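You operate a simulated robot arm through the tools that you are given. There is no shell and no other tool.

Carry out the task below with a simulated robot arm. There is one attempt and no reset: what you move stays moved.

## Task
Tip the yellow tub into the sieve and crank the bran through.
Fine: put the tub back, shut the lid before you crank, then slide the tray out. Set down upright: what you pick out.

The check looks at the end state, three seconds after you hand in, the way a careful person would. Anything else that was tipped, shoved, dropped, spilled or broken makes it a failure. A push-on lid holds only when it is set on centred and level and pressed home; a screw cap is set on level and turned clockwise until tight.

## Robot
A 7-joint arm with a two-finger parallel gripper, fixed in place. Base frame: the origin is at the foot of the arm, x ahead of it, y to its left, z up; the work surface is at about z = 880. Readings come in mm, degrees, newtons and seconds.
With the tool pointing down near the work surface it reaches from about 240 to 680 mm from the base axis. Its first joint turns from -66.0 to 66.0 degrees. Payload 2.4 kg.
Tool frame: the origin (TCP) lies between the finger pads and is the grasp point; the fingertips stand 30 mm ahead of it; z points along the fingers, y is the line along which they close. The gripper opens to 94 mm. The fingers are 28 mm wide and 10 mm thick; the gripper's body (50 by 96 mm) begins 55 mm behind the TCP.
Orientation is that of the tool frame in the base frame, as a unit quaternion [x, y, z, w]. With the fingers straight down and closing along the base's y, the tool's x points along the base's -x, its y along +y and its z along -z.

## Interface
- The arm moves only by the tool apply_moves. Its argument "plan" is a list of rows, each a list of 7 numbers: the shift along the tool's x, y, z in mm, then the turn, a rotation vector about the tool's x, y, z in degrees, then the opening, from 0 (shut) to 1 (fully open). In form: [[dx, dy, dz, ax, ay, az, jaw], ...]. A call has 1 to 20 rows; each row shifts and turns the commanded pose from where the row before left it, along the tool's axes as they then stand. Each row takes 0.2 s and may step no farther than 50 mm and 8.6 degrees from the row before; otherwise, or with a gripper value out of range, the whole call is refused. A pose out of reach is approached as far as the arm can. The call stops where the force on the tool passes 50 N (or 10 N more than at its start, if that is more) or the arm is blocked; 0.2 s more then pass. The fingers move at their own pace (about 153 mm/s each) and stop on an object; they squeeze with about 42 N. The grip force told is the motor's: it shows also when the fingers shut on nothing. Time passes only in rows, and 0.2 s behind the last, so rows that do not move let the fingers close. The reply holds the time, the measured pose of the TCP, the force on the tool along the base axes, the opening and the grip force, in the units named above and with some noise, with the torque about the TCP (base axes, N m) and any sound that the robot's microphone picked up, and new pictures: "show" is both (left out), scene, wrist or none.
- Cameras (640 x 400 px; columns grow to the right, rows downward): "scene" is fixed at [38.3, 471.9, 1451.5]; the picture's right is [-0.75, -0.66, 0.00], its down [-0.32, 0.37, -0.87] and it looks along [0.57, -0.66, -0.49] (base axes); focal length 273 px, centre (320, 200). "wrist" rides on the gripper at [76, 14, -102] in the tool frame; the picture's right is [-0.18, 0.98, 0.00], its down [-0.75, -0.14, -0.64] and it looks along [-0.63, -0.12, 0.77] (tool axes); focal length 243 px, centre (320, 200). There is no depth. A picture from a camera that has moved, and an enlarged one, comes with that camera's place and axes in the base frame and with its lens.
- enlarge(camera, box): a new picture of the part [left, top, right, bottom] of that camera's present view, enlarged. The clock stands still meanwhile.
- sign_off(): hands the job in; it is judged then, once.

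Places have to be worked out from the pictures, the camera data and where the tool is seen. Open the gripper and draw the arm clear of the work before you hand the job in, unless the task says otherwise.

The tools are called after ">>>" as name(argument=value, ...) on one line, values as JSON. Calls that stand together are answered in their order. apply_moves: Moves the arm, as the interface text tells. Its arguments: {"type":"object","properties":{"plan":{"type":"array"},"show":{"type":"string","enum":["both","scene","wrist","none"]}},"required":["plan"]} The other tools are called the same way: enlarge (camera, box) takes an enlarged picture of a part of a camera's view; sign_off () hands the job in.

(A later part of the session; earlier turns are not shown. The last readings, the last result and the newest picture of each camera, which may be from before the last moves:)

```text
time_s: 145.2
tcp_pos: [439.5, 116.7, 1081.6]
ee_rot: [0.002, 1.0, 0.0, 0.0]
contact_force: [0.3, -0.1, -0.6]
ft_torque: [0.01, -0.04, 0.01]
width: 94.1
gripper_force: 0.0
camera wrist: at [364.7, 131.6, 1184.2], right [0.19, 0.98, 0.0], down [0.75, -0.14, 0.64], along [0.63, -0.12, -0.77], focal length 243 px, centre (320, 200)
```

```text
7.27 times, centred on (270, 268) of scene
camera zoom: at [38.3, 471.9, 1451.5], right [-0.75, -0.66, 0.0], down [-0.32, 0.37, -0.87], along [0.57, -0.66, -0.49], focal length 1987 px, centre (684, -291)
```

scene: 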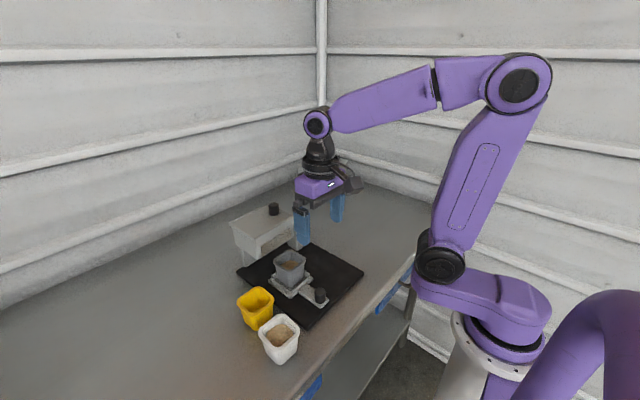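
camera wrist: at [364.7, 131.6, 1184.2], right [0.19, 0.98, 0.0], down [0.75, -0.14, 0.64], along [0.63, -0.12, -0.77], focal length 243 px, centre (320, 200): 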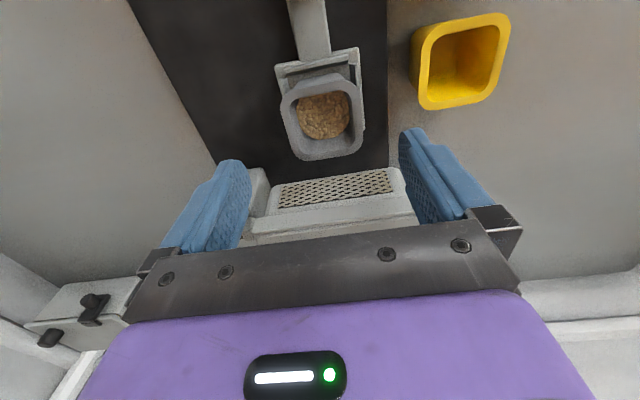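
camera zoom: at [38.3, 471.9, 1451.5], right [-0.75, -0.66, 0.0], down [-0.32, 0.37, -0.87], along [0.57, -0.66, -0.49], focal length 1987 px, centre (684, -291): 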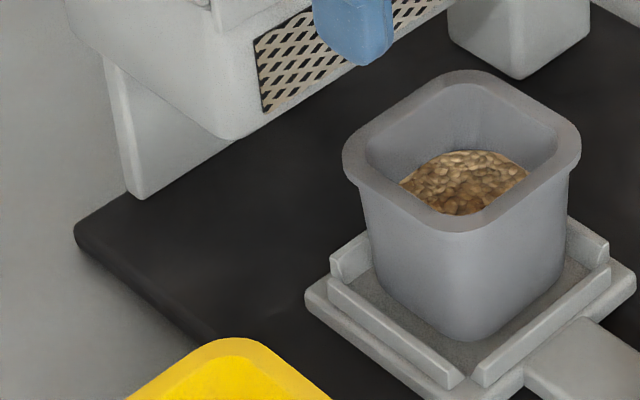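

Everything checks: lid flush with its rail, tray fully out with the cup standing on it, both tubs on their marks, machine within a few mm of its original place. I retreat the open gripper up and away, then take a last look.

>>> apply_moves(plan=[[0, 0, -45, 0, 0, 0, 1], [0, 0, -45, 0, 0, 0, 1], [0, 0, -45, 0, 0, 0, 1], [0, -20, -40, 0, 0, 0, 1], [10, -40, -15, 0, 0, 0, 1], [15, -40, 0, 0, 0, 0, 1], [15, -35, 0, 0, 0, 0, 1], [0, 0, 0, 0, 0, 0, 1], [0, 0, 0, 0, 0, 0, 1]], show="both")

>>> enlarge(camera="scene", box=[210, 180, 370, 380])

>>> enlarge(camera="wrist", box=[270, 0, 530, 200])

>>> enlarge(camera="scene", box=[225, 195, 325, 275])

```text
time_s: 147.2
tcp_pos: [399.2, -18.1, 1271.6]
ee_rot: [0.002, 1.0, 0.0, -0.001]
contact_force: [-0.5, 0.2, 0.0]
ft_torque: [0.02, 0.01, 0.0]
width: 94.1
gripper_force: 0.0
camera wrist: at [323.6, -3.8, 1374.2], right [0.19, 0.98, 0.0], down [0.75, -0.14, 0.64], along [0.63, -0.12, -0.77], focal length 243 px, centre (320, 200)
```

scene: 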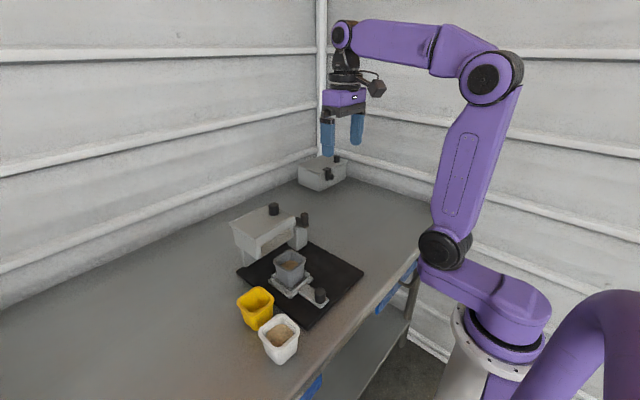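
wrist: 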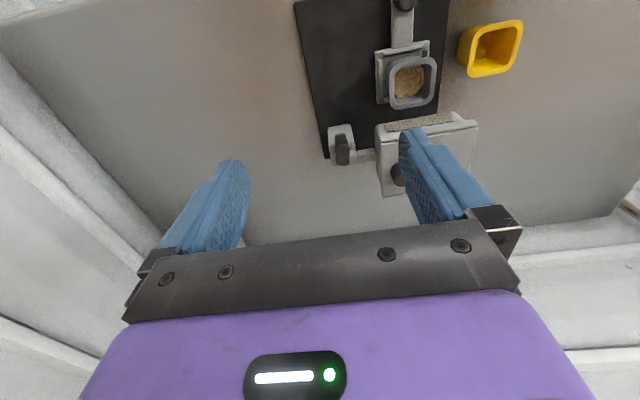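

```text
2.00 times, centred on (290, 280) of scene
camera zoom: at [38.3, 471.9, 1451.5], right [-0.75, -0.66, 0.0], down [-0.32, 0.37, -0.87], along [0.57, -0.66, -0.49], focal length 546 px, centre (380, 40)
```

zoom: 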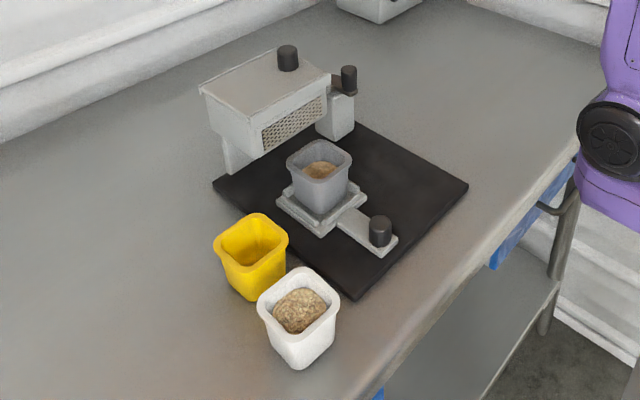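

```text
2.00 times, centred on (400, 100) of wrist
camera zoom: at [323.6, -3.8, 1374.2], right [0.19, 0.98, 0.0], down [0.75, -0.14, 0.64], along [0.63, -0.12, -0.77], focal length 485 px, centre (160, 400)
```

zoom: 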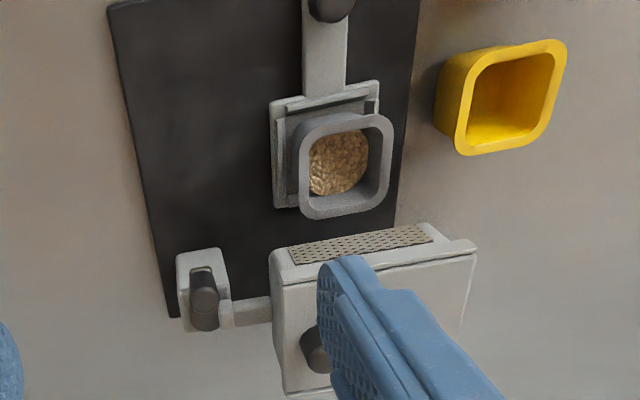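

```text
5.00 times, centred on (275, 235) of scene
camera zoom: at [38.3, 471.9, 1451.5], right [-0.75, -0.66, 0.0], down [-0.32, 0.37, -0.87], along [0.57, -0.66, -0.49], focal length 1366 px, centre (545, 25)
```

zoom: 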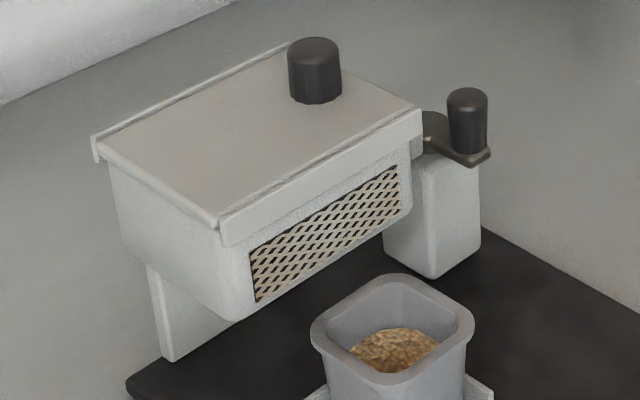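

Before handing in I want certainty about the sieve: the cup looks a little less full than the tub was. I'll peek into the hopper by sliding the lid part-way with a loose cage on its knob, so no side load reaches the machine. I first move above the lid knob.

>>> apply_moves(plan=[[-30, 19.2, 26, 0, 0, 0, 0.8], [-30, 19.2, 26, 0, 0, 0, 0.55], [-30, 19.2, 26, 0, 0, 0, 0.55], [-30, 19.2, 26, 0, 0, 0, 0.55], [-30, 19.2, 26, 0, 0, 0, 0.55], [0, 0, 0, 0, 0, 0, 0.55]], show="wrist")

>>> enlarge(camera="wrist", box=[230, 50, 430, 230])

```text
time_s: 148.6
tcp_pos: [550.0, 77.7, 1141.4]
ee_rot: [0.001, 1.0, 0.0, 0.0]
contact_force: [0.9, 0.0, 0.6]
ft_torque: [0.0, 0.0, -0.04]
width: 51.6
gripper_force: 0.0
camera wrist: at [474.3, 92.1, 1245.0], right [0.19, 0.98, 0.0], down [0.75, -0.14, 0.64], along [0.63, -0.12, -0.77], focal length 243 px, centre (320, 200)
```

wrist: 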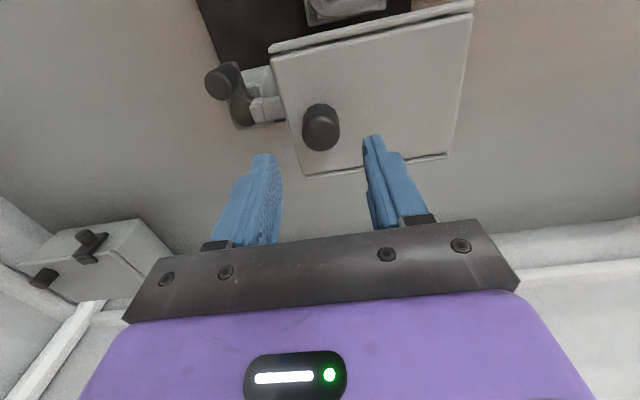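

```text
2.22 times, centred on (330, 140) of wrist
camera zoom: at [474.3, 92.1, 1245.0], right [0.19, 0.98, 0.0], down [0.75, -0.14, 0.64], along [0.63, -0.12, -0.77], focal length 539 px, centre (298, 333)
```

zoom: 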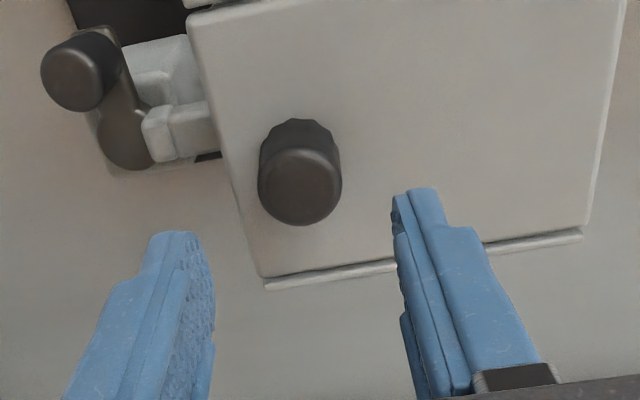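

The knob is centred at (549, 79). I lower around it, close to a loose cage (~33 mm around the 27 mm knob), and slide the lid about 60 mm open.

>>> apply_moves(plan=[[0, 1, 20, 0, 0, 0, 0.55], [0, 0, 20, 0, 0, 0, 0.55], [0, 0, 10, 0, 0, 0, 0.55], [0, 0, 0, 0, 0, 0, 0.36], [0, 0, 0, 0, 0, 0, 0.36], [0, 3, 0, 0, 0, 0, 0.36], [0, 5, 0, 0, 0, 0, 0.36], [0, 0, 0, 0, 0, 0, 0.36]], show="wrist")

>>> enlarge(camera="scene", box=[225, 195, 325, 275])

```text
time_s: 150.4
tcp_pos: [549.6, 86.4, 1090.7]
ee_rot: [0.002, 1.0, 0.0, -0.001]
contact_force: [-0.4, -1.9, 0.2]
ft_torque: [0.02, -0.05, -0.03]
width: 34.5
gripper_force: 0.5
camera wrist: at [474.1, 101.7, 1194.5], right [0.19, 0.98, 0.0], down [0.75, -0.14, 0.64], along [0.63, -0.12, -0.77], focal length 243 px, centre (320, 200)
```

wrist: 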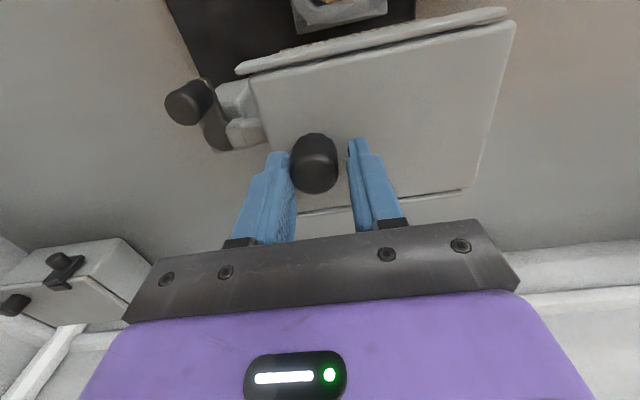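

```text
5.00 times, centred on (275, 235) of scene
camera zoom: at [38.3, 471.9, 1451.5], right [-0.75, -0.66, 0.0], down [-0.32, 0.37, -0.87], along [0.57, -0.66, -0.49], focal length 1366 px, centre (545, 25)
```

zoom: 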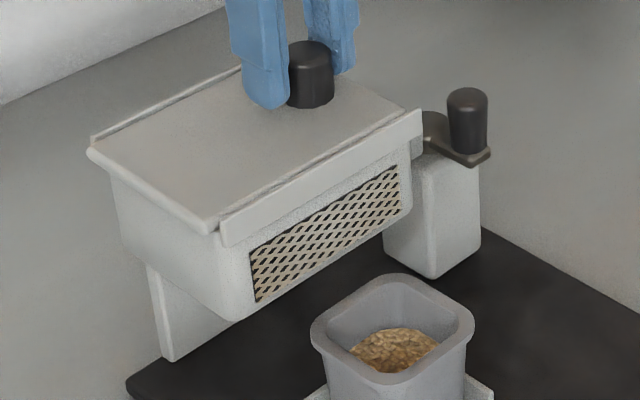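

The lid moves with <2 N and the machine stays still. I open it further.

>>> apply_moves(plan=[[0, 7, 0, 0, 0, 0, 0.36], [0, 8, 0, 0, 0, 0, 0.36], [0, 8, 0, 0, 0, 0, 0.36], [0, 8, 0, 0, 0, 0, 0.36], [0, 8, 0, 0, 0, 0, 0.36], [0, 8, 0, 0, 0, 0, 0.36], [0, 8, 0, 0, 0, 0, 0.36], [0, 0, 0, 0, 0, 0, 0.36]], show="wrist")

>>> enlarge(camera="scene", box=[215, 185, 325, 275])

>>> enlarge(camera="wrist", box=[120, 0, 340, 240])

```text
time_s: 152.2
tcp_pos: [548.7, 143.1, 1091.1]
ee_rot: [0.0, 1.0, 0.0, 0.0]
contact_force: [0.4, 0.4, 0.4]
ft_torque: [0.0, -0.01, 0.02]
width: 33.9
gripper_force: 0.0
camera wrist: at [474.0, 157.2, 1195.0], right [0.18, 0.98, 0.0], down [0.75, -0.14, 0.64], along [0.63, -0.12, -0.77], focal length 243 px, centre (320, 200)
```

wrist: 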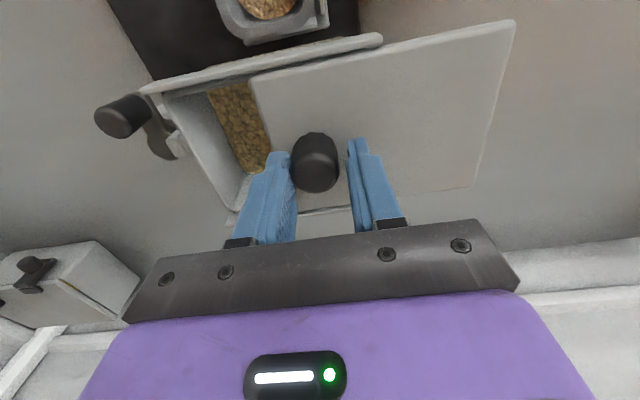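

```text
4.44 times, centred on (270, 230) of scene
camera zoom: at [38.3, 471.9, 1451.5], right [-0.75, -0.66, 0.0], down [-0.32, 0.37, -0.87], along [0.57, -0.66, -0.49], focal length 1214 px, centre (542, 67)
```

zoom: 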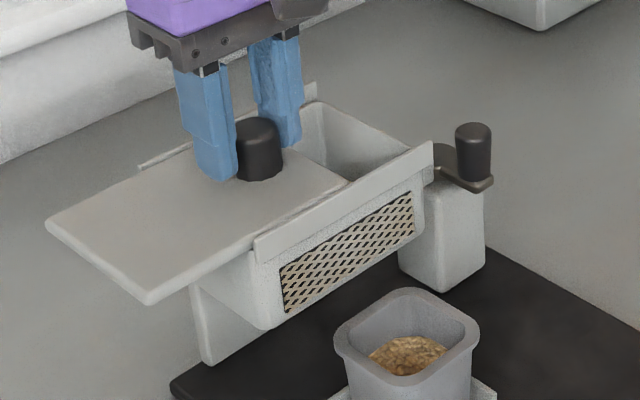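

```text
1.67 times, centred on (230, 120) of wrist
camera zoom: at [474.0, 157.2, 1195.0], right [0.18, 0.98, 0.0], down [0.75, -0.14, 0.64], along [0.63, -0.12, -0.77], focal length 404 px, centre (470, 333)
```

zoom: 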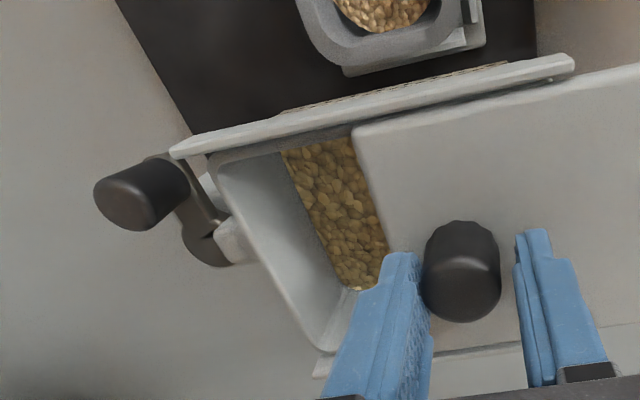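

Good that I checked: bran is still in the hopper, so the crank had jammed rather than finished. The task's "what you pick out" may well be an object in the bran causing the jam. I open the lid further and look inside.

>>> apply_moves(plan=[[0, 8, 0, 0, 0, 0, 0.36], [0, 8, 0, 0, 0, 0, 0.36], [0, 8, 0, 0, 0, 0, 0.36], [0, 6, 0, 0, 0, 0, 0.36], [0, 0, 0, 0, 0, 0, 0.36]], show="wrist")

>>> enlarge(camera="scene", box=[215, 185, 325, 275])

>>> enlarge(camera="wrist", box=[80, 0, 300, 240])

```text
time_s: 153.4
tcp_pos: [549.7, 171.9, 1091.4]
ee_rot: [0.001, 1.0, -0.001, 0.001]
contact_force: [-0.1, -1.0, 0.0]
ft_torque: [-0.01, 0.01, -0.02]
width: 34.3
gripper_force: 0.3
camera wrist: at [474.5, 187.3, 1194.4], right [0.19, 0.98, 0.0], down [0.75, -0.14, 0.64], along [0.63, -0.12, -0.77], focal length 243 px, centre (320, 200)
```

wrist: 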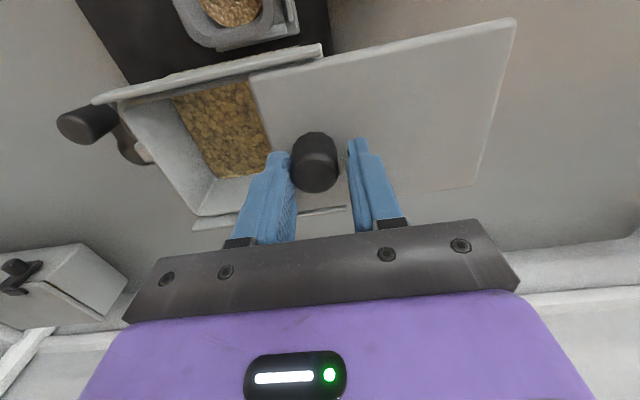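

```text
4.44 times, centred on (270, 230) of scene
camera zoom: at [38.3, 471.9, 1451.5], right [-0.75, -0.66, 0.0], down [-0.32, 0.37, -0.87], along [0.57, -0.66, -0.49], focal length 1214 px, centre (542, 67)
```

zoom: 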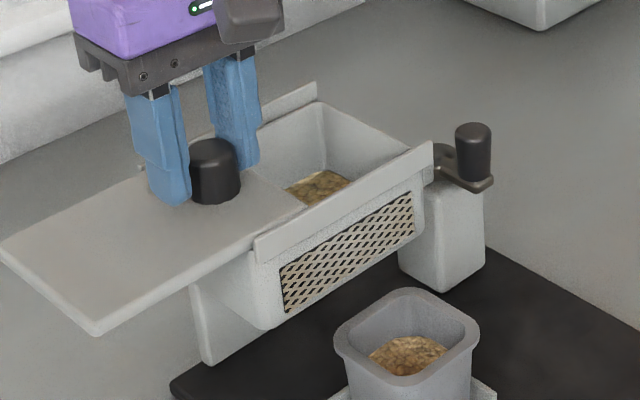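

```text
1.67 times, centred on (190, 120) of wrist
camera zoom: at [474.5, 187.3, 1194.4], right [0.19, 0.98, 0.0], down [0.75, -0.14, 0.64], along [0.63, -0.12, -0.77], focal length 404 px, centre (537, 333)
```

zoom: 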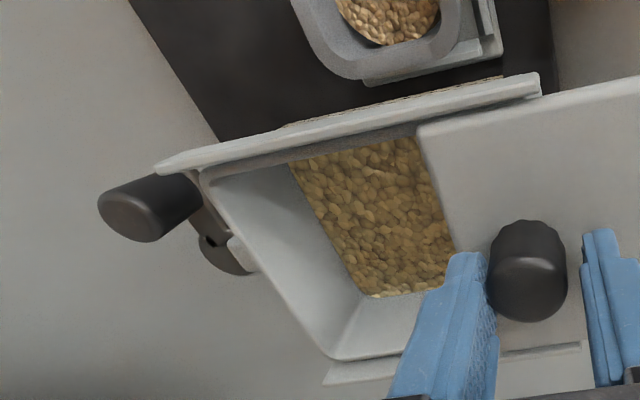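

>>> apply_moves(plan=[[0, 6, 0, 0, 0, 0, 0.36], [0, 5, 0, 0, 0, 0, 0.36], [0, 0, 0, 0, 0, 0, 0.36], [0, -3, 0, 0, 0, 0, 0.5], [0, 0, -20, 0, 0, 0, 0.6], [0, 0, -40, 0, 0, 0, 1], [15, -30, -30, 0, 0, 0, 1], [20, -35, 0, 0, 0, 0, 1], [0, 0, 0, 0, 0, 0, 1]], show="both")

>>> enlarge(camera="wrist", box=[240, 70, 400, 230])

>>> enlarge(camera="scene", box=[245, 195, 315, 255])

```text
time_s: 155.4
tcp_pos: [514.9, 115.5, 1180.7]
ee_rot: [0.0, 1.0, 0.0, 0.0]
contact_force: [0.6, -0.7, 0.2]
ft_torque: [0.01, 0.03, 0.0]
width: 93.9
gripper_force: 0.1
camera wrist: at [438.8, 129.4, 1284.6], right [0.19, 0.98, 0.0], down [0.75, -0.14, 0.64], along [0.63, -0.12, -0.77], focal length 243 px, centre (320, 200)
```

scene: 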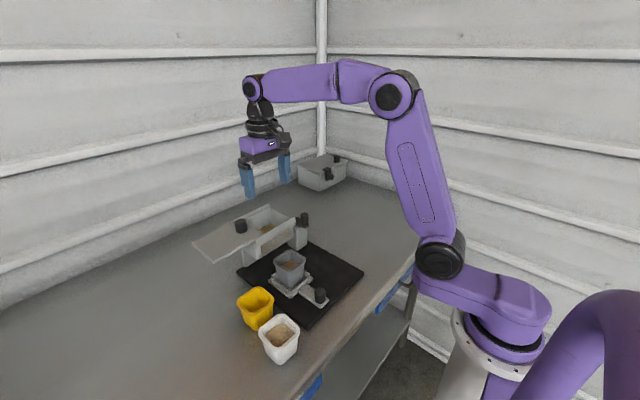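
wrist: 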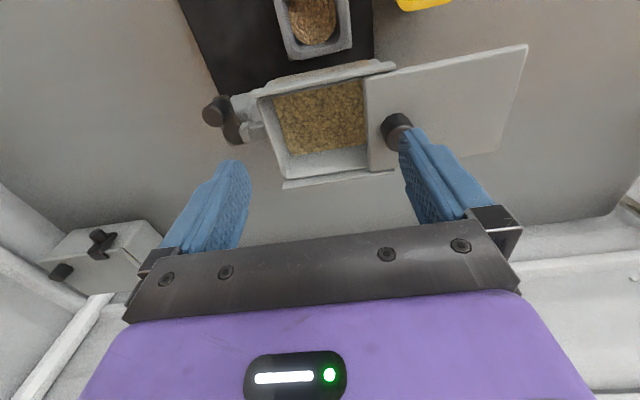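

```text
2.50 times, centred on (320, 150) of wrist
camera zoom: at [438.8, 129.4, 1284.6], right [0.19, 0.98, 0.0], down [0.75, -0.14, 0.64], along [0.63, -0.12, -0.77], focal length 606 px, centre (320, 325)
```

zoom: 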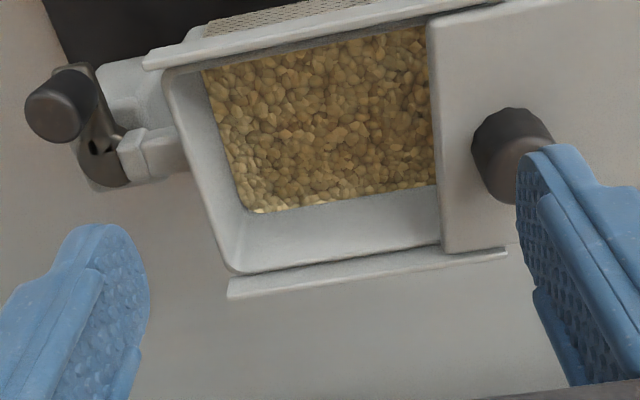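

```text
6.67 times, centred on (280, 225) of scene
camera zoom: at [38.3, 471.9, 1451.5], right [-0.75, -0.66, 0.0], down [-0.32, 0.37, -0.87], along [0.57, -0.66, -0.49], focal length 1822 px, centre (587, 33)
```

zoom: 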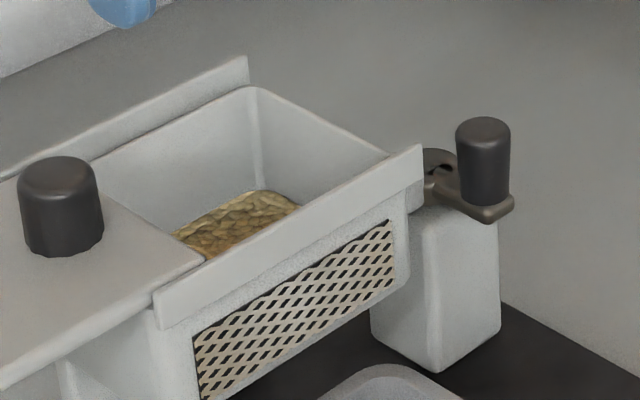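

The remaining bran lies flat with no object showing in the visible part, but ~25 mm under the lid edge is hidden. I move to the -y side to look underneath the lid.

>>> apply_moves(plan=[[-15, -38, 10, 0, 0, 0, 1], [-15, -38, 15, 0, 0, 0, 1], [-15, -38, 15, 0, 0, 0, 1], [0, 0, 0, 0, 0, 0, 1]], show="wrist")

>>> enlarge(camera="wrist", box=[360, 0, 560, 140])

>>> enlarge(camera="scene", box=[255, 205, 305, 245])

```text
time_s: 156.4
tcp_pos: [558.5, 1.2, 1141.7]
ee_rot: [0.001, 1.0, 0.0, 0.0]
contact_force: [0.3, 0.7, 0.8]
ft_torque: [0.0, -0.04, 0.01]
width: 93.8
gripper_force: 0.0
camera wrist: at [483.6, 15.6, 1244.2], right [0.19, 0.98, 0.0], down [0.75, -0.14, 0.64], along [0.63, -0.12, -0.77], focal length 243 px, centre (320, 200)
```

wrist: 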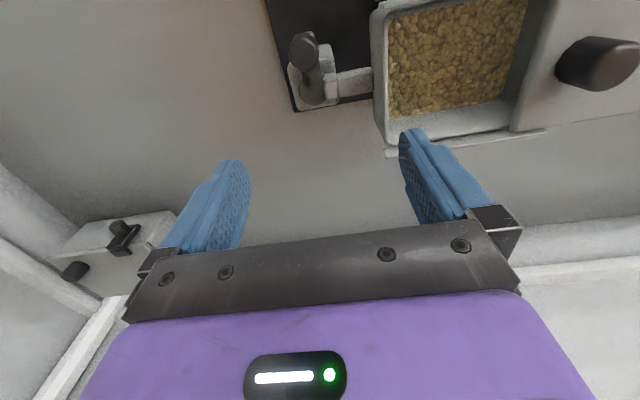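

```text
2.86 times, centred on (460, 70) of wrist
camera zoom: at [483.6, 15.6, 1244.2], right [0.19, 0.98, 0.0], down [0.75, -0.14, 0.64], along [0.63, -0.12, -0.77], focal length 693 px, centre (-80, 571)
```

zoom: 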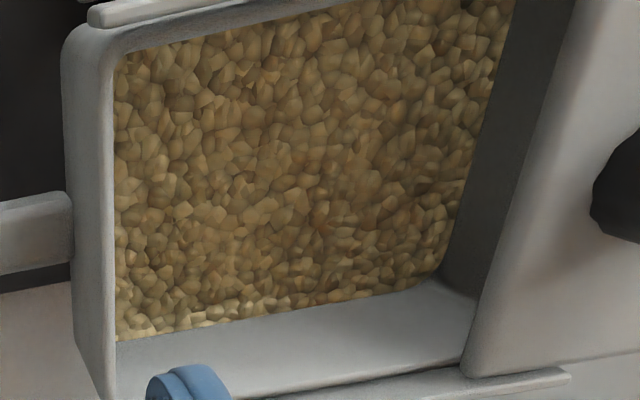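

```text
10.00 times, centred on (280, 225) of scene
camera zoom: at [38.3, 471.9, 1451.5], right [-0.75, -0.66, 0.0], down [-0.32, 0.37, -0.87], along [0.57, -0.66, -0.49], focal length 2732 px, centre (720, -50)
```

zoom: 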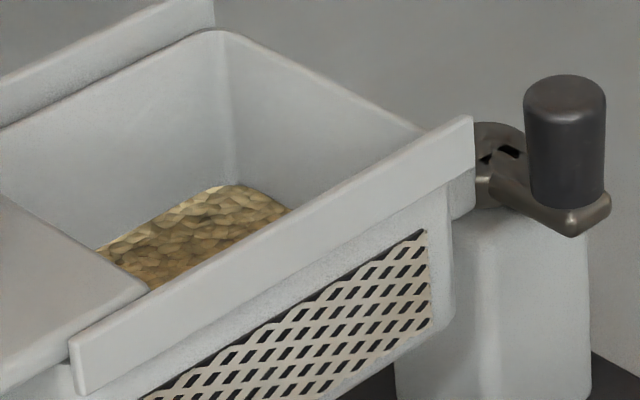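

The entire hopper floor is visible now: only bran, no object, so it simply needs more cranking. I'll shut the lid again (loose cage), slide the tray back under, and test the crank carefully in both directions. First, above the lid knob.

>>> apply_moves(plan=[[2.1, 44, 0, 0, 0, 0, 0.8], [2.1, 45, 0, 0, 0, 0, 0.55], [2.1, 45, 0, 0, 0, 0, 0.55], [2.1, 44, 0, 0, 0, 0, 0.55], [0, 0, 0, 0, 0, 0, 0.55]], show="wrist")

>>> enlarge(camera="wrist", box=[220, 50, 420, 230])

```text
time_s: 157.6
tcp_pos: [552.0, 178.7, 1140.6]
ee_rot: [0.0, 1.0, 0.001, 0.0]
contact_force: [-0.4, 0.4, 0.3]
ft_torque: [0.04, 0.0, -0.04]
width: 51.6
gripper_force: 0.0
camera wrist: at [477.0, 194.4, 1244.3], right [0.19, 0.98, 0.0], down [0.75, -0.14, 0.64], along [0.63, -0.12, -0.77], focal length 243 px, centre (320, 200)
```

wrist: 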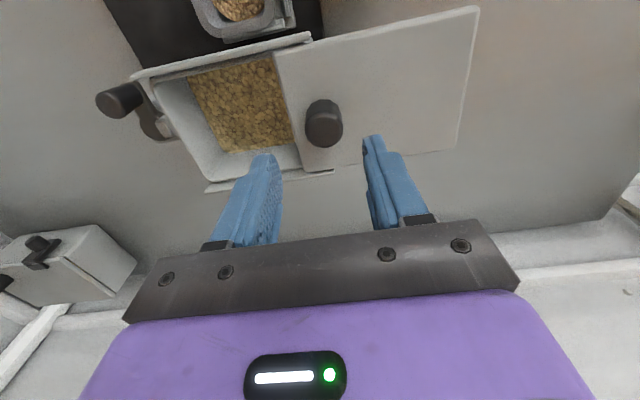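

```text
2.22 times, centred on (320, 140) of wrist
camera zoom: at [477.0, 194.4, 1244.3], right [0.19, 0.98, 0.0], down [0.75, -0.14, 0.64], along [0.63, -0.12, -0.77], focal length 539 px, centre (320, 333)
```

zoom: 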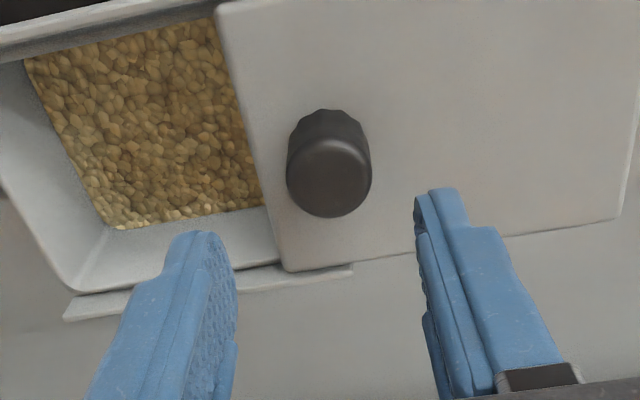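

I lower around the knob (≈549, 184) and slide the lid shut with the loose cage.

>>> apply_moves(plan=[[2.5, 4.3, 20, 0, 0, 0, 0.55], [0, 0, 20, 0, 0, 0, 0.55], [0, 0, 10, 0, 0, 0, 0.55], [0, 0, 0, 0, 0, 0, 0.36], [0, 0, 0, 0, 0, 0, 0.36], [0, -6, 0, 0, 0, 0, 0.36], [0, -8, 0, 0, 0, 0, 0.36], [0, -8, 0, 0, 0, 0, 0.36], [0, -8, 0, 0, 0, 0, 0.36], [0, -8, 0, 0, 0, 0, 0.36], [0, -8, 0, 0, 0, 0, 0.36], [0, -8, 0, 0, 0, 0, 0.36], [0, -8, 0, 0, 0, 0, 0.36], [0, 0, 0, 0, 0, 0, 0.36]], show="wrist")

>>> enlarge(camera="scene", box=[225, 195, 325, 275])

```text
time_s: 160.6
tcp_pos: [549.8, 121.2, 1090.8]
ee_rot: [0.001, 1.0, 0.0, 0.0]
contact_force: [0.0, 0.1, 0.8]
ft_torque: [0.0, 0.01, -0.01]
width: 34.1
gripper_force: 1.0
camera wrist: at [473.4, 135.5, 1194.4], right [0.19, 0.98, 0.0], down [0.75, -0.14, 0.64], along [0.63, -0.12, -0.77], focal length 243 px, centre (320, 200)
```

wrist: 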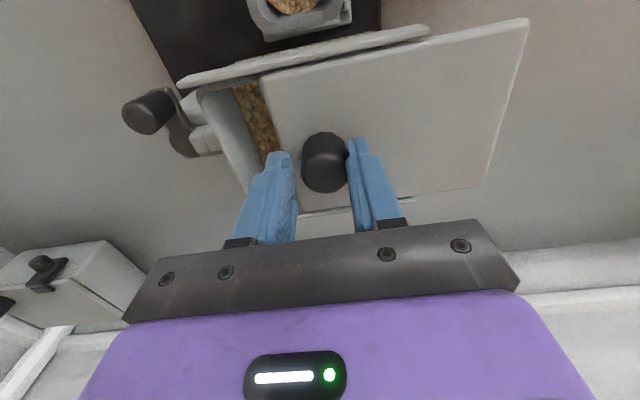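

```text
5.00 times, centred on (275, 235) of scene
camera zoom: at [38.3, 471.9, 1451.5], right [-0.75, -0.66, 0.0], down [-0.32, 0.37, -0.87], along [0.57, -0.66, -0.49], focal length 1366 px, centre (545, 25)
```

zoom: 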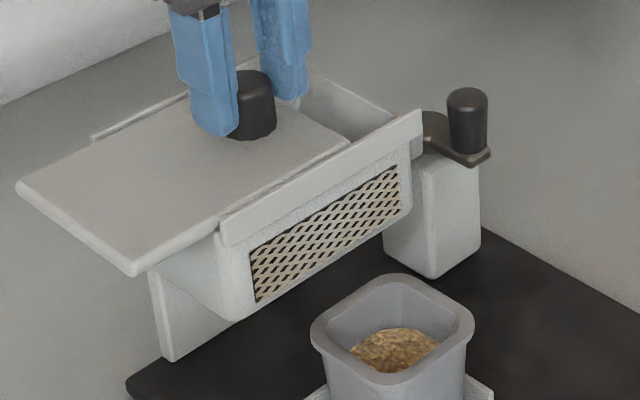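

>>> apply_moves(plan=[[0, -8, 0, 0, 0, 0, 0.36], [0, -8, 0, 0, 0, 0, 0.36], [0, -8, 0, 0, 0, 0, 0.36], [0, -8, 0, 0, 0, 0, 0.36], [0, -5, 0, 0, 0, 0, 0.36], [0, -3, 0, 0, 0, 0, 0.36], [0, -2, 0, 0, 0, 0, 0.36], [0, -1.5, 0, 0, 0, 0, 0.36], [0, 0, 0, 0, 0, 0, 0.36]], show="none")

>>> enlarge(camera="scene", box=[235, 220, 275, 245])

>>> enlarge(camera="scene", box=[280, 205, 320, 230])

```text
time_s: 162.6
tcp_pos: [548.8, 77.6, 1091.9]
ee_rot: [0.001, 1.0, 0.0, 0.0]
contact_force: [0.6, -0.7, 0.4]
ft_torque: [0.0, 0.0, 0.01]
width: 34.1
gripper_force: 0.0
```

```text
16.00 times, centred on (255, 232) of scene
camera zoom: at [38.3, 471.9, 1451.5], right [-0.75, -0.66, 0.0], down [-0.32, 0.37, -0.87], along [0.57, -0.66, -0.49], focal length 4372 px, centre (1360, -320)
```

zoom: 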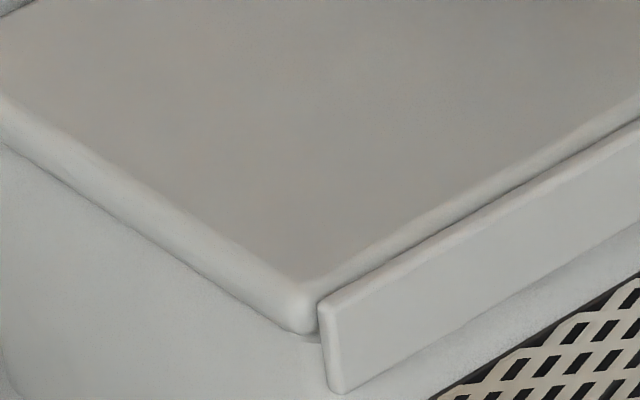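

```text
16.00 times, centred on (300, 218) of scene
camera zoom: at [38.3, 471.9, 1451.5], right [-0.75, -0.66, 0.0], down [-0.32, 0.37, -0.87], along [0.57, -0.66, -0.49], focal length 4372 px, centre (640, -80)
```

zoom: 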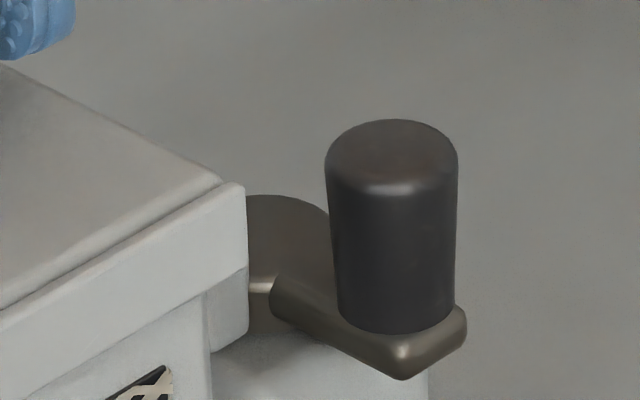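

>>> apply_moves(plan=[[0, -1, 0, 0, 0, 0, 0.36], [0, -0.7, 0, 0, 0, 0, 0.36], [0, 0, 0, 0, 0, 0, 0.36]], show="none")

>>> enlarge(camera="scene", box=[235, 220, 275, 245])

```text
time_s: 163.4
tcp_pos: [548.1, 75.5, 1091.8]
ee_rot: [0.0, 1.0, 0.0, 0.0]
contact_force: [-0.4, 0.2, 0.1]
ft_torque: [0.01, 0.01, 0.01]
width: 33.6
gripper_force: 0.1
```

```text
16.00 times, centred on (255, 232) of scene
camera zoom: at [38.3, 471.9, 1451.5], right [-0.75, -0.66, 0.0], down [-0.32, 0.37, -0.87], along [0.57, -0.66, -0.49], focal length 4372 px, centre (1360, -320)
```

zoom: 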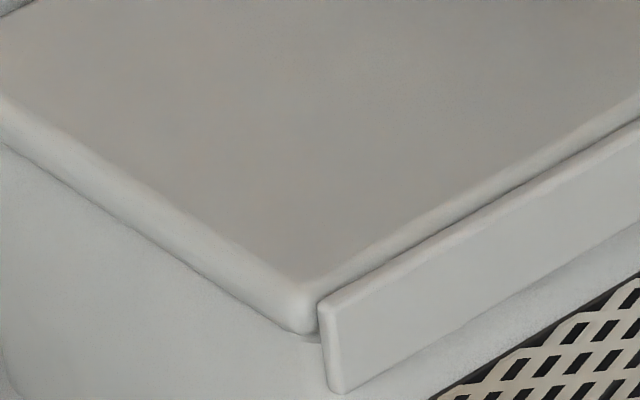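

The lid is shut (resting at its stop, no contact force left). I lift off and go behind the tray knob with closed fingers to push the tray back in.

>>> apply_moves(plan=[[0, 1, 0, 0, 0, 0, 0.55], [0, 0, -20, 0, 0, 0, 0.55], [0, 0, -35, 0, 0, 0, 0.3], [46, 8, 0, 0, 0, 0, 0], [46, 8, 0, 0, 0, 0, 0], [46, 8, 0, 0, 0, 0, 0], [46, 8, 0, 0, 0, 0, 0], [46, 9, 0, 0, 0, 0, 0], [0, 0, 40, 0, 0, 0, 0], [0, 0, 40, 0, 0, 0, 0], [0, 0, 40, 0, 0, 0, 0], [0, 0, 0, 0, 0, 0, 0]], show="both")

>>> enlarge(camera="wrist", box=[220, 60, 420, 260])

```text
time_s: 166.0
tcp_pos: [316.9, 118.0, 1025.9]
ee_rot: [0.001, 1.0, 0.0, 0.001]
contact_force: [0.2, 0.3, -0.2]
ft_torque: [-0.03, 0.0, -0.03]
width: 0.1
gripper_force: 32.0
camera wrist: at [243.0, 133.1, 1129.3], right [0.19, 0.98, 0.0], down [0.75, -0.14, 0.64], along [0.63, -0.12, -0.77], focal length 243 px, centre (320, 200)
```

scene: 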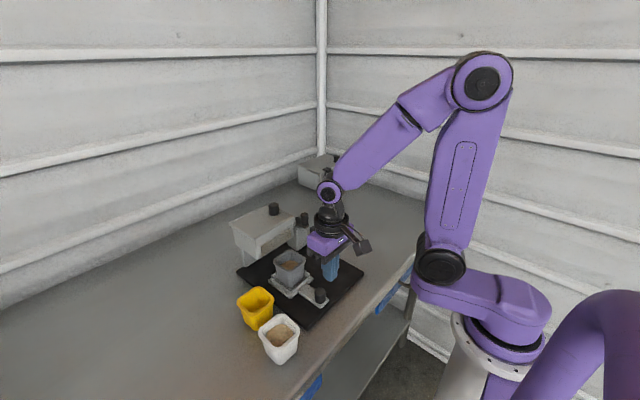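
wrist: 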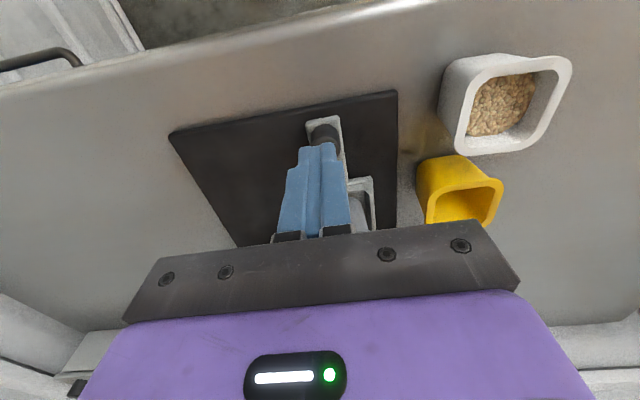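

```text
2.00 times, centred on (320, 160) of wrist
camera zoom: at [243.0, 133.1, 1129.3], right [0.19, 0.98, 0.0], down [0.75, -0.14, 0.64], along [0.63, -0.12, -0.77], focal length 485 px, centre (320, 280)
```

zoom: 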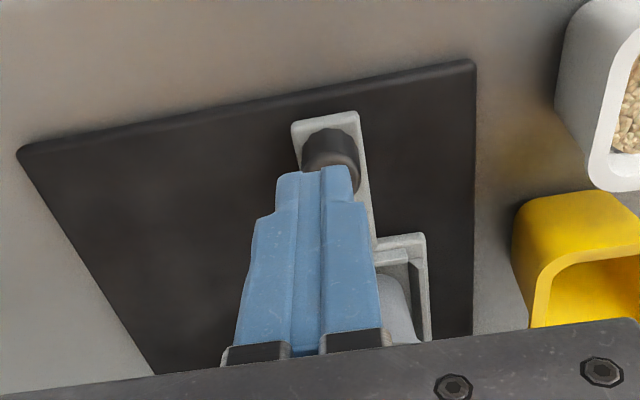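

>>> apply_moves(plan=[[5, 0.5, 30, 0, 0, 0, 0], [0, 0, 35, 0, 0, 0, 0], [0, 0, 20, 0, 0, 0, 0], [-5, 0, 0, 0, 0, 0, 0], [-5, 0, 0, 0, 0, 0, 0], [-5, 0, 0, 0, 0, 0, 0], [-5, 0, 0, 0, 0, 0, 0], [0, 0, 0, 0, 0, 0, 0]], show="wrist")

>>> enlarge(camera="scene", box=[225, 200, 355, 320])

```text
time_s: 167.8
tcp_pos: [333.7, 118.0, 941.7]
ee_rot: [0.001, 1.0, 0.0, 0.0]
contact_force: [-0.2, -0.3, 0.1]
ft_torque: [-0.05, 0.03, 0.0]
width: 0.0
gripper_force: 33.8
camera wrist: at [258.4, 133.5, 1044.6], right [0.19, 0.98, 0.0], down [0.75, -0.14, 0.64], along [0.63, -0.12, -0.77], focal length 243 px, centre (320, 200)
```

wrist: 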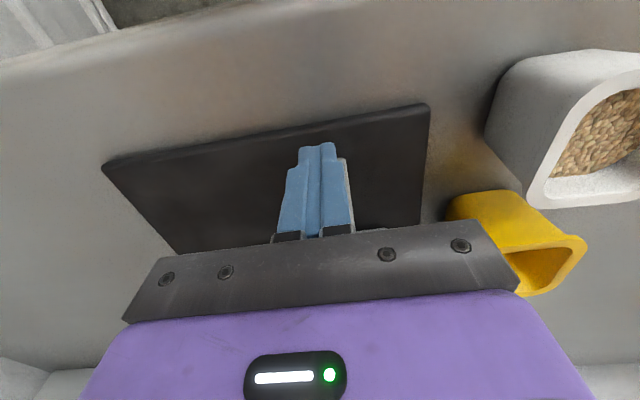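

```text
3.33 times, centred on (290, 260) of scene
camera zoom: at [38.3, 471.9, 1451.5], right [-0.75, -0.66, 0.0], down [-0.32, 0.37, -0.87], along [0.57, -0.66, -0.49], focal length 911 px, centre (420, 0)
```

zoom: 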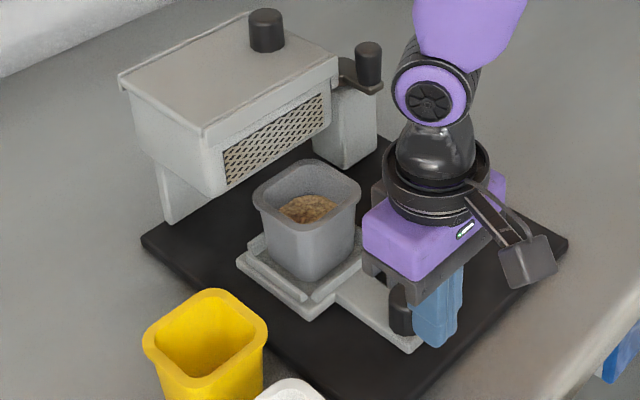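

The tray slides in with almost no force. I continue pushing it home gently.

>>> apply_moves(plan=[[-6, 0, 0, 0, 0, 0, 0], [-6, 0, 0, 0, 0, 0, 0], [-6, 0, 0, 0, 0, 0, 0], [-6, 0, 0, 0, 0, 0, 0], [-6, 0, 0, 0, 0, 0, 0], [-6, 0, 0, 0, 0, 0, 0], [-6, 0, 0, 0, 0, 0, 0], [-6, 0, 0, 0, 0, 0, 0], [-6, 0, 0, 0, 0, 0, 0], [-6, 0, 0, 0, 0, 0, 0], [-5, 0, 0, 0, 0, 0, 0], [-4, 0, 0, 0, 0, 0, 0], [0, 0, 0, 0, 0, 0, 0]], show="none")

>>> enlarge(camera="scene", box=[215, 190, 345, 310])

```text
time_s: 170.6
tcp_pos: [401.7, 117.5, 941.2]
ee_rot: [0.001, 1.0, 0.0, 0.0]
contact_force: [-0.4, 1.1, 0.9]
ft_torque: [-0.03, 0.02, 0.06]
width: 0.0
gripper_force: 33.1
```

```text
3.33 times, centred on (280, 250) of scene
camera zoom: at [38.3, 471.9, 1451.5], right [-0.75, -0.66, 0.0], down [-0.32, 0.37, -0.87], along [0.57, -0.66, -0.49], focal length 911 px, centre (453, 33)
```

zoom: 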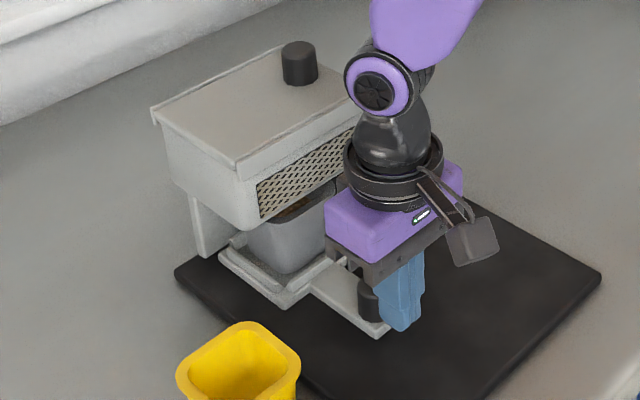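

>>> apply_moves(plan=[[-4, 0, 0, 0, 0, 0, 0], [-3, 0, 0, 0, 0, 0, 0], [-3, 0, 0, 0, 0, 0, 0], [-2, 0, 0, 0, 0, 0, 0], [0, 0, 0, 0, 0, 0, 0]], show="none")

>>> enlarge(camera="scene", box=[235, 240, 305, 295])

```text
time_s: 171.8
tcp_pos: [415.4, 118.5, 941.3]
ee_rot: [0.001, 1.0, 0.0, 0.0]
contact_force: [0.2, 1.1, -0.3]
ft_torque: [0.01, -0.01, -0.01]
width: 0.1
gripper_force: 32.8
```

```text
7.27 times, centred on (270, 268) of scene
camera zoom: at [38.3, 471.9, 1451.5], right [-0.75, -0.66, 0.0], down [-0.32, 0.37, -0.87], along [0.57, -0.66, -0.49], focal length 1987 px, centre (684, -291)
```

zoom: 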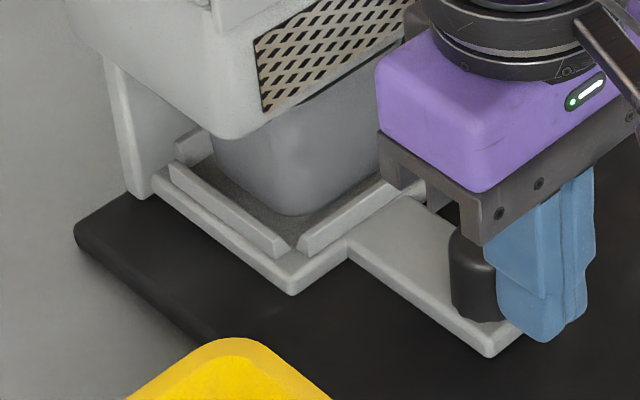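

The tray is home again. Now I rise and go above the crank to measure the handle's present position.

>>> apply_moves(plan=[[3, 0, -20, 0, 0, 0, 0], [0, 0, -45, 0, 0, 0, 0], [0, 0, -45, 0, 0, 0, 0.5], [0, 0, -45, 0, 0, 0, 1], [0, -20, -40, 0, 0, 0, 1], [-25, -40, -5, 0, 0, 0, 1], [-30, -35, 0, 0, 0, 0, 1], [-30, -20, 0, 0, 0, 0, 1], [0, 0, 0, 0, 0, 0, 1]], show="wrist")

>>> enlarge(camera="wrist", box=[260, 60, 380, 180])

>>> enlarge(camera="scene", box=[280, 205, 320, 230])

```text
time_s: 173.8
tcp_pos: [496.0, 2.2, 1140.8]
ee_rot: [0.002, 1.0, 0.0, 0.0]
contact_force: [0.4, 0.5, 0.5]
ft_torque: [0.01, 0.0, -0.01]
width: 94.1
gripper_force: 0.0
camera wrist: at [421.6, 17.4, 1244.4], right [0.19, 0.98, 0.0], down [0.75, -0.14, 0.64], along [0.63, -0.12, -0.77], focal length 243 px, centre (320, 200)
```

wrist: 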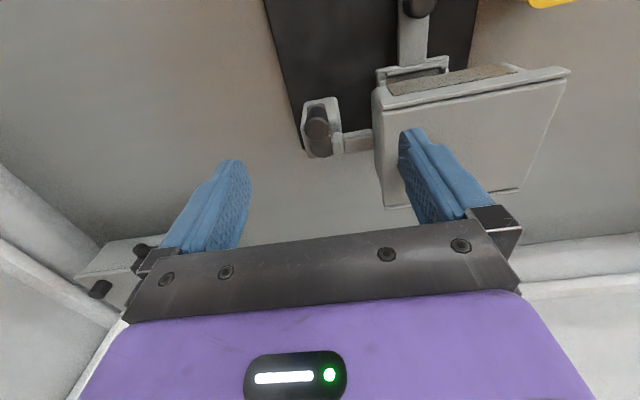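

```text
3.33 times, centred on (320, 120) of wrist
camera zoom: at [421.6, 17.4, 1244.4], right [0.19, 0.98, 0.0], down [0.75, -0.14, 0.64], along [0.63, -0.12, -0.77], focal length 809 px, centre (320, 467)
```

zoom: 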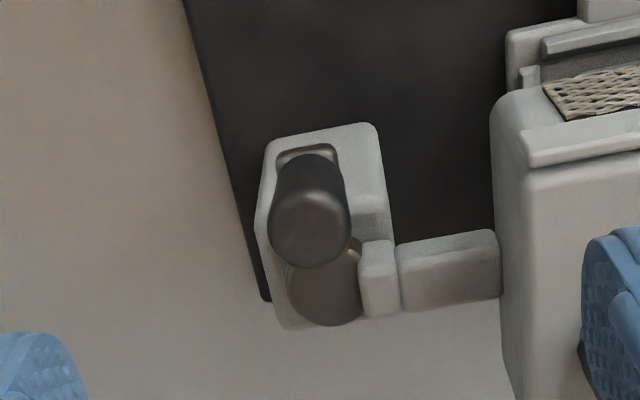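

```text
16.00 times, centred on (300, 218) of scene
camera zoom: at [38.3, 471.9, 1451.5], right [-0.75, -0.66, 0.0], down [-0.32, 0.37, -0.87], along [0.57, -0.66, -0.49], focal length 4372 px, centre (640, -80)
```

zoom: 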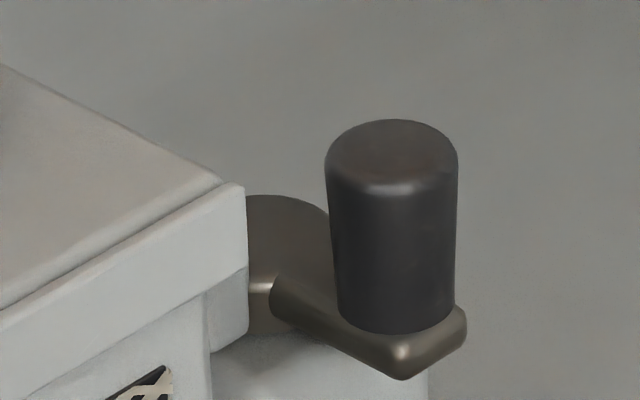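

Handle at (515, -3), hub at (551, -5). I test the clockwise direction first with tiny steps from the -y side, reading the force after each.

>>> apply_moves(plan=[[-11, -22, 0, 0, 0, 0, 0.3], [-10, -20, 0, 0, 0, 0, 0], [0, 0, 40, 0, 0, 0, 0], [0, 0, 40, 0, 0, 0, 0], [0, 0, 27, 0, 0, 0, 0], [0, 8, 0, 0, 0, 0, 0], [0, 0, 0, 0, 0, 0, 0]], show="wrist")

>>> apply_moves(plan=[[0, 3, 0, 0, 0, 0, 0], [0, 3, 0, 0, 0, 0, 0], [0, 2, 0, 0, 0, 0, 0]], show="none")

>>> enlarge(camera="scene", box=[280, 205, 320, 230])

```text
time_s: 175.4
tcp_pos: [517.5, -31.7, 1033.8]
ee_rot: [0.0, 1.0, 0.0, 0.0]
contact_force: [0.9, -0.3, 0.2]
ft_torque: [0.01, -0.02, -0.03]
width: 0.0
gripper_force: 32.9
camera wrist: at [442.4, -15.9, 1137.4], right [0.19, 0.98, 0.0], down [0.75, -0.14, 0.64], along [0.63, -0.12, -0.77], focal length 243 px, centre (320, 200)
```

wrist: 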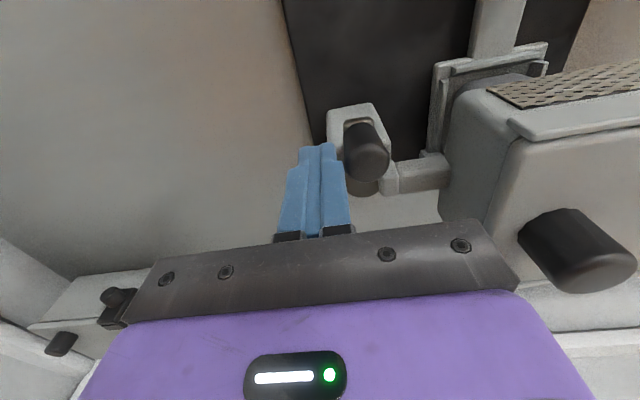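

```text
time_s: 176.2
tcp_pos: [518.1, -25.3, 1034.6]
ee_rot: [0.002, 1.0, -0.001, 0.0]
contact_force: [0.2, -10.1, 1.8]
ft_torque: [-0.14, 0.01, -0.01]
width: 0.0
gripper_force: 32.8
```

```text
16.00 times, centred on (300, 218) of scene
camera zoom: at [38.3, 471.6, 1451.6], right [-0.75, -0.66, 0.0], down [-0.32, 0.37, -0.87], along [0.57, -0.66, -0.49], focal length 4372 px, centre (640, -80)
```

zoom: 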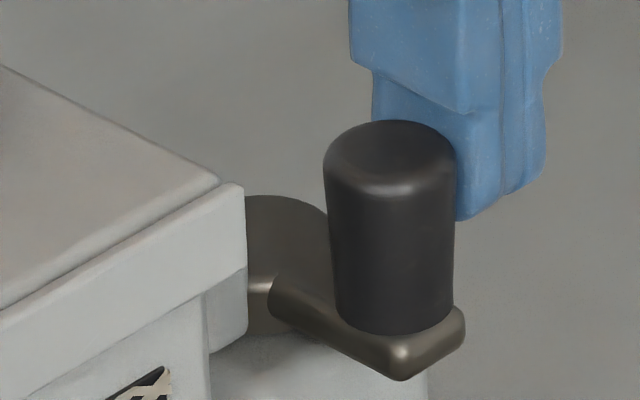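

Clockwise is firmly blocked (10 N, no movement), so that is its limit or jam. I back off at once and test the counter-clockwise direction from the +y side.

>>> apply_moves(plan=[[0, -6, 0, 0, 0, 0, 0], [0, -8, 0, 0, 0, 0, 0], [0, 0, -40, 0, 0, 0, 0], [0, 0, -10, 0, 0, 0, 0], [-2, 25, 0, 0, 0, 0, 0], [-2, 35, 0, 0, 0, 0, 0], [0, 9, 0, 0, 0, 0, 0], [0, 0, 25, 0, 0, 0, 0], [0, 0, 24, 0, 0, 0, 0], [0, 0, 0, 0, 0, 0, 0]], show="both")

>>> enlarge(camera="scene", box=[265, 190, 325, 240])

```text
time_s: 178.4
tcp_pos: [520.5, 32.3, 1035.4]
ee_rot: [0.0, 1.0, 0.0, 0.001]
contact_force: [-0.3, -0.2, 0.3]
ft_torque: [0.0, -0.02, 0.02]
width: 0.0
gripper_force: 33.2
camera wrist: at [445.5, 47.7, 1138.8], right [0.19, 0.98, 0.0], down [0.75, -0.14, 0.64], along [0.63, -0.12, -0.77], focal length 243 px, centre (320, 200)
```

scene: 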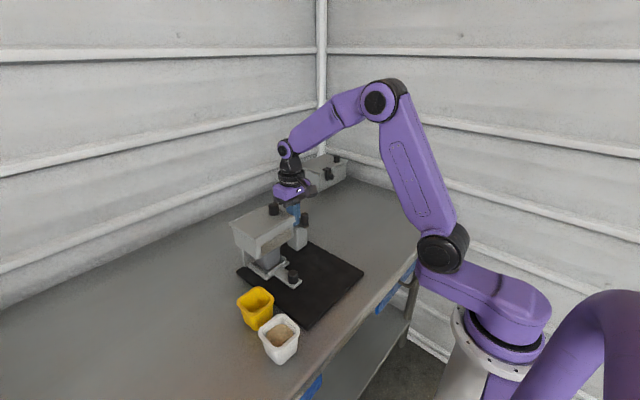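
wrist: 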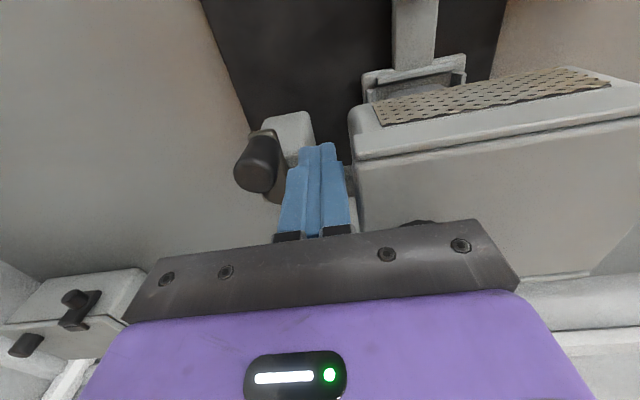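

```text
8.00 times, centred on (295, 215) of scene
camera zoom: at [38.3, 471.9, 1451.5], right [-0.75, -0.66, 0.0], down [-0.32, 0.37, -0.87], along [0.57, -0.66, -0.49], focal length 2186 px, centre (520, 80)
```

zoom: 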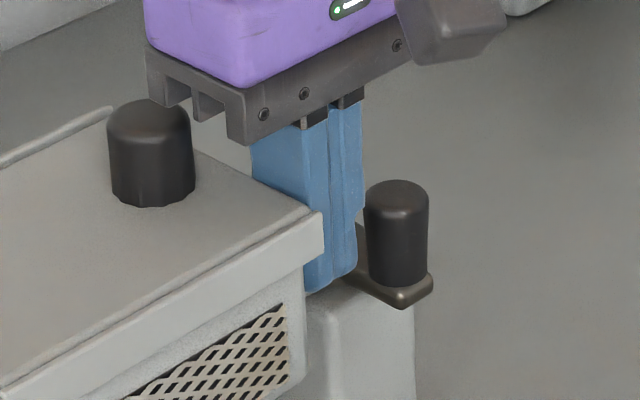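

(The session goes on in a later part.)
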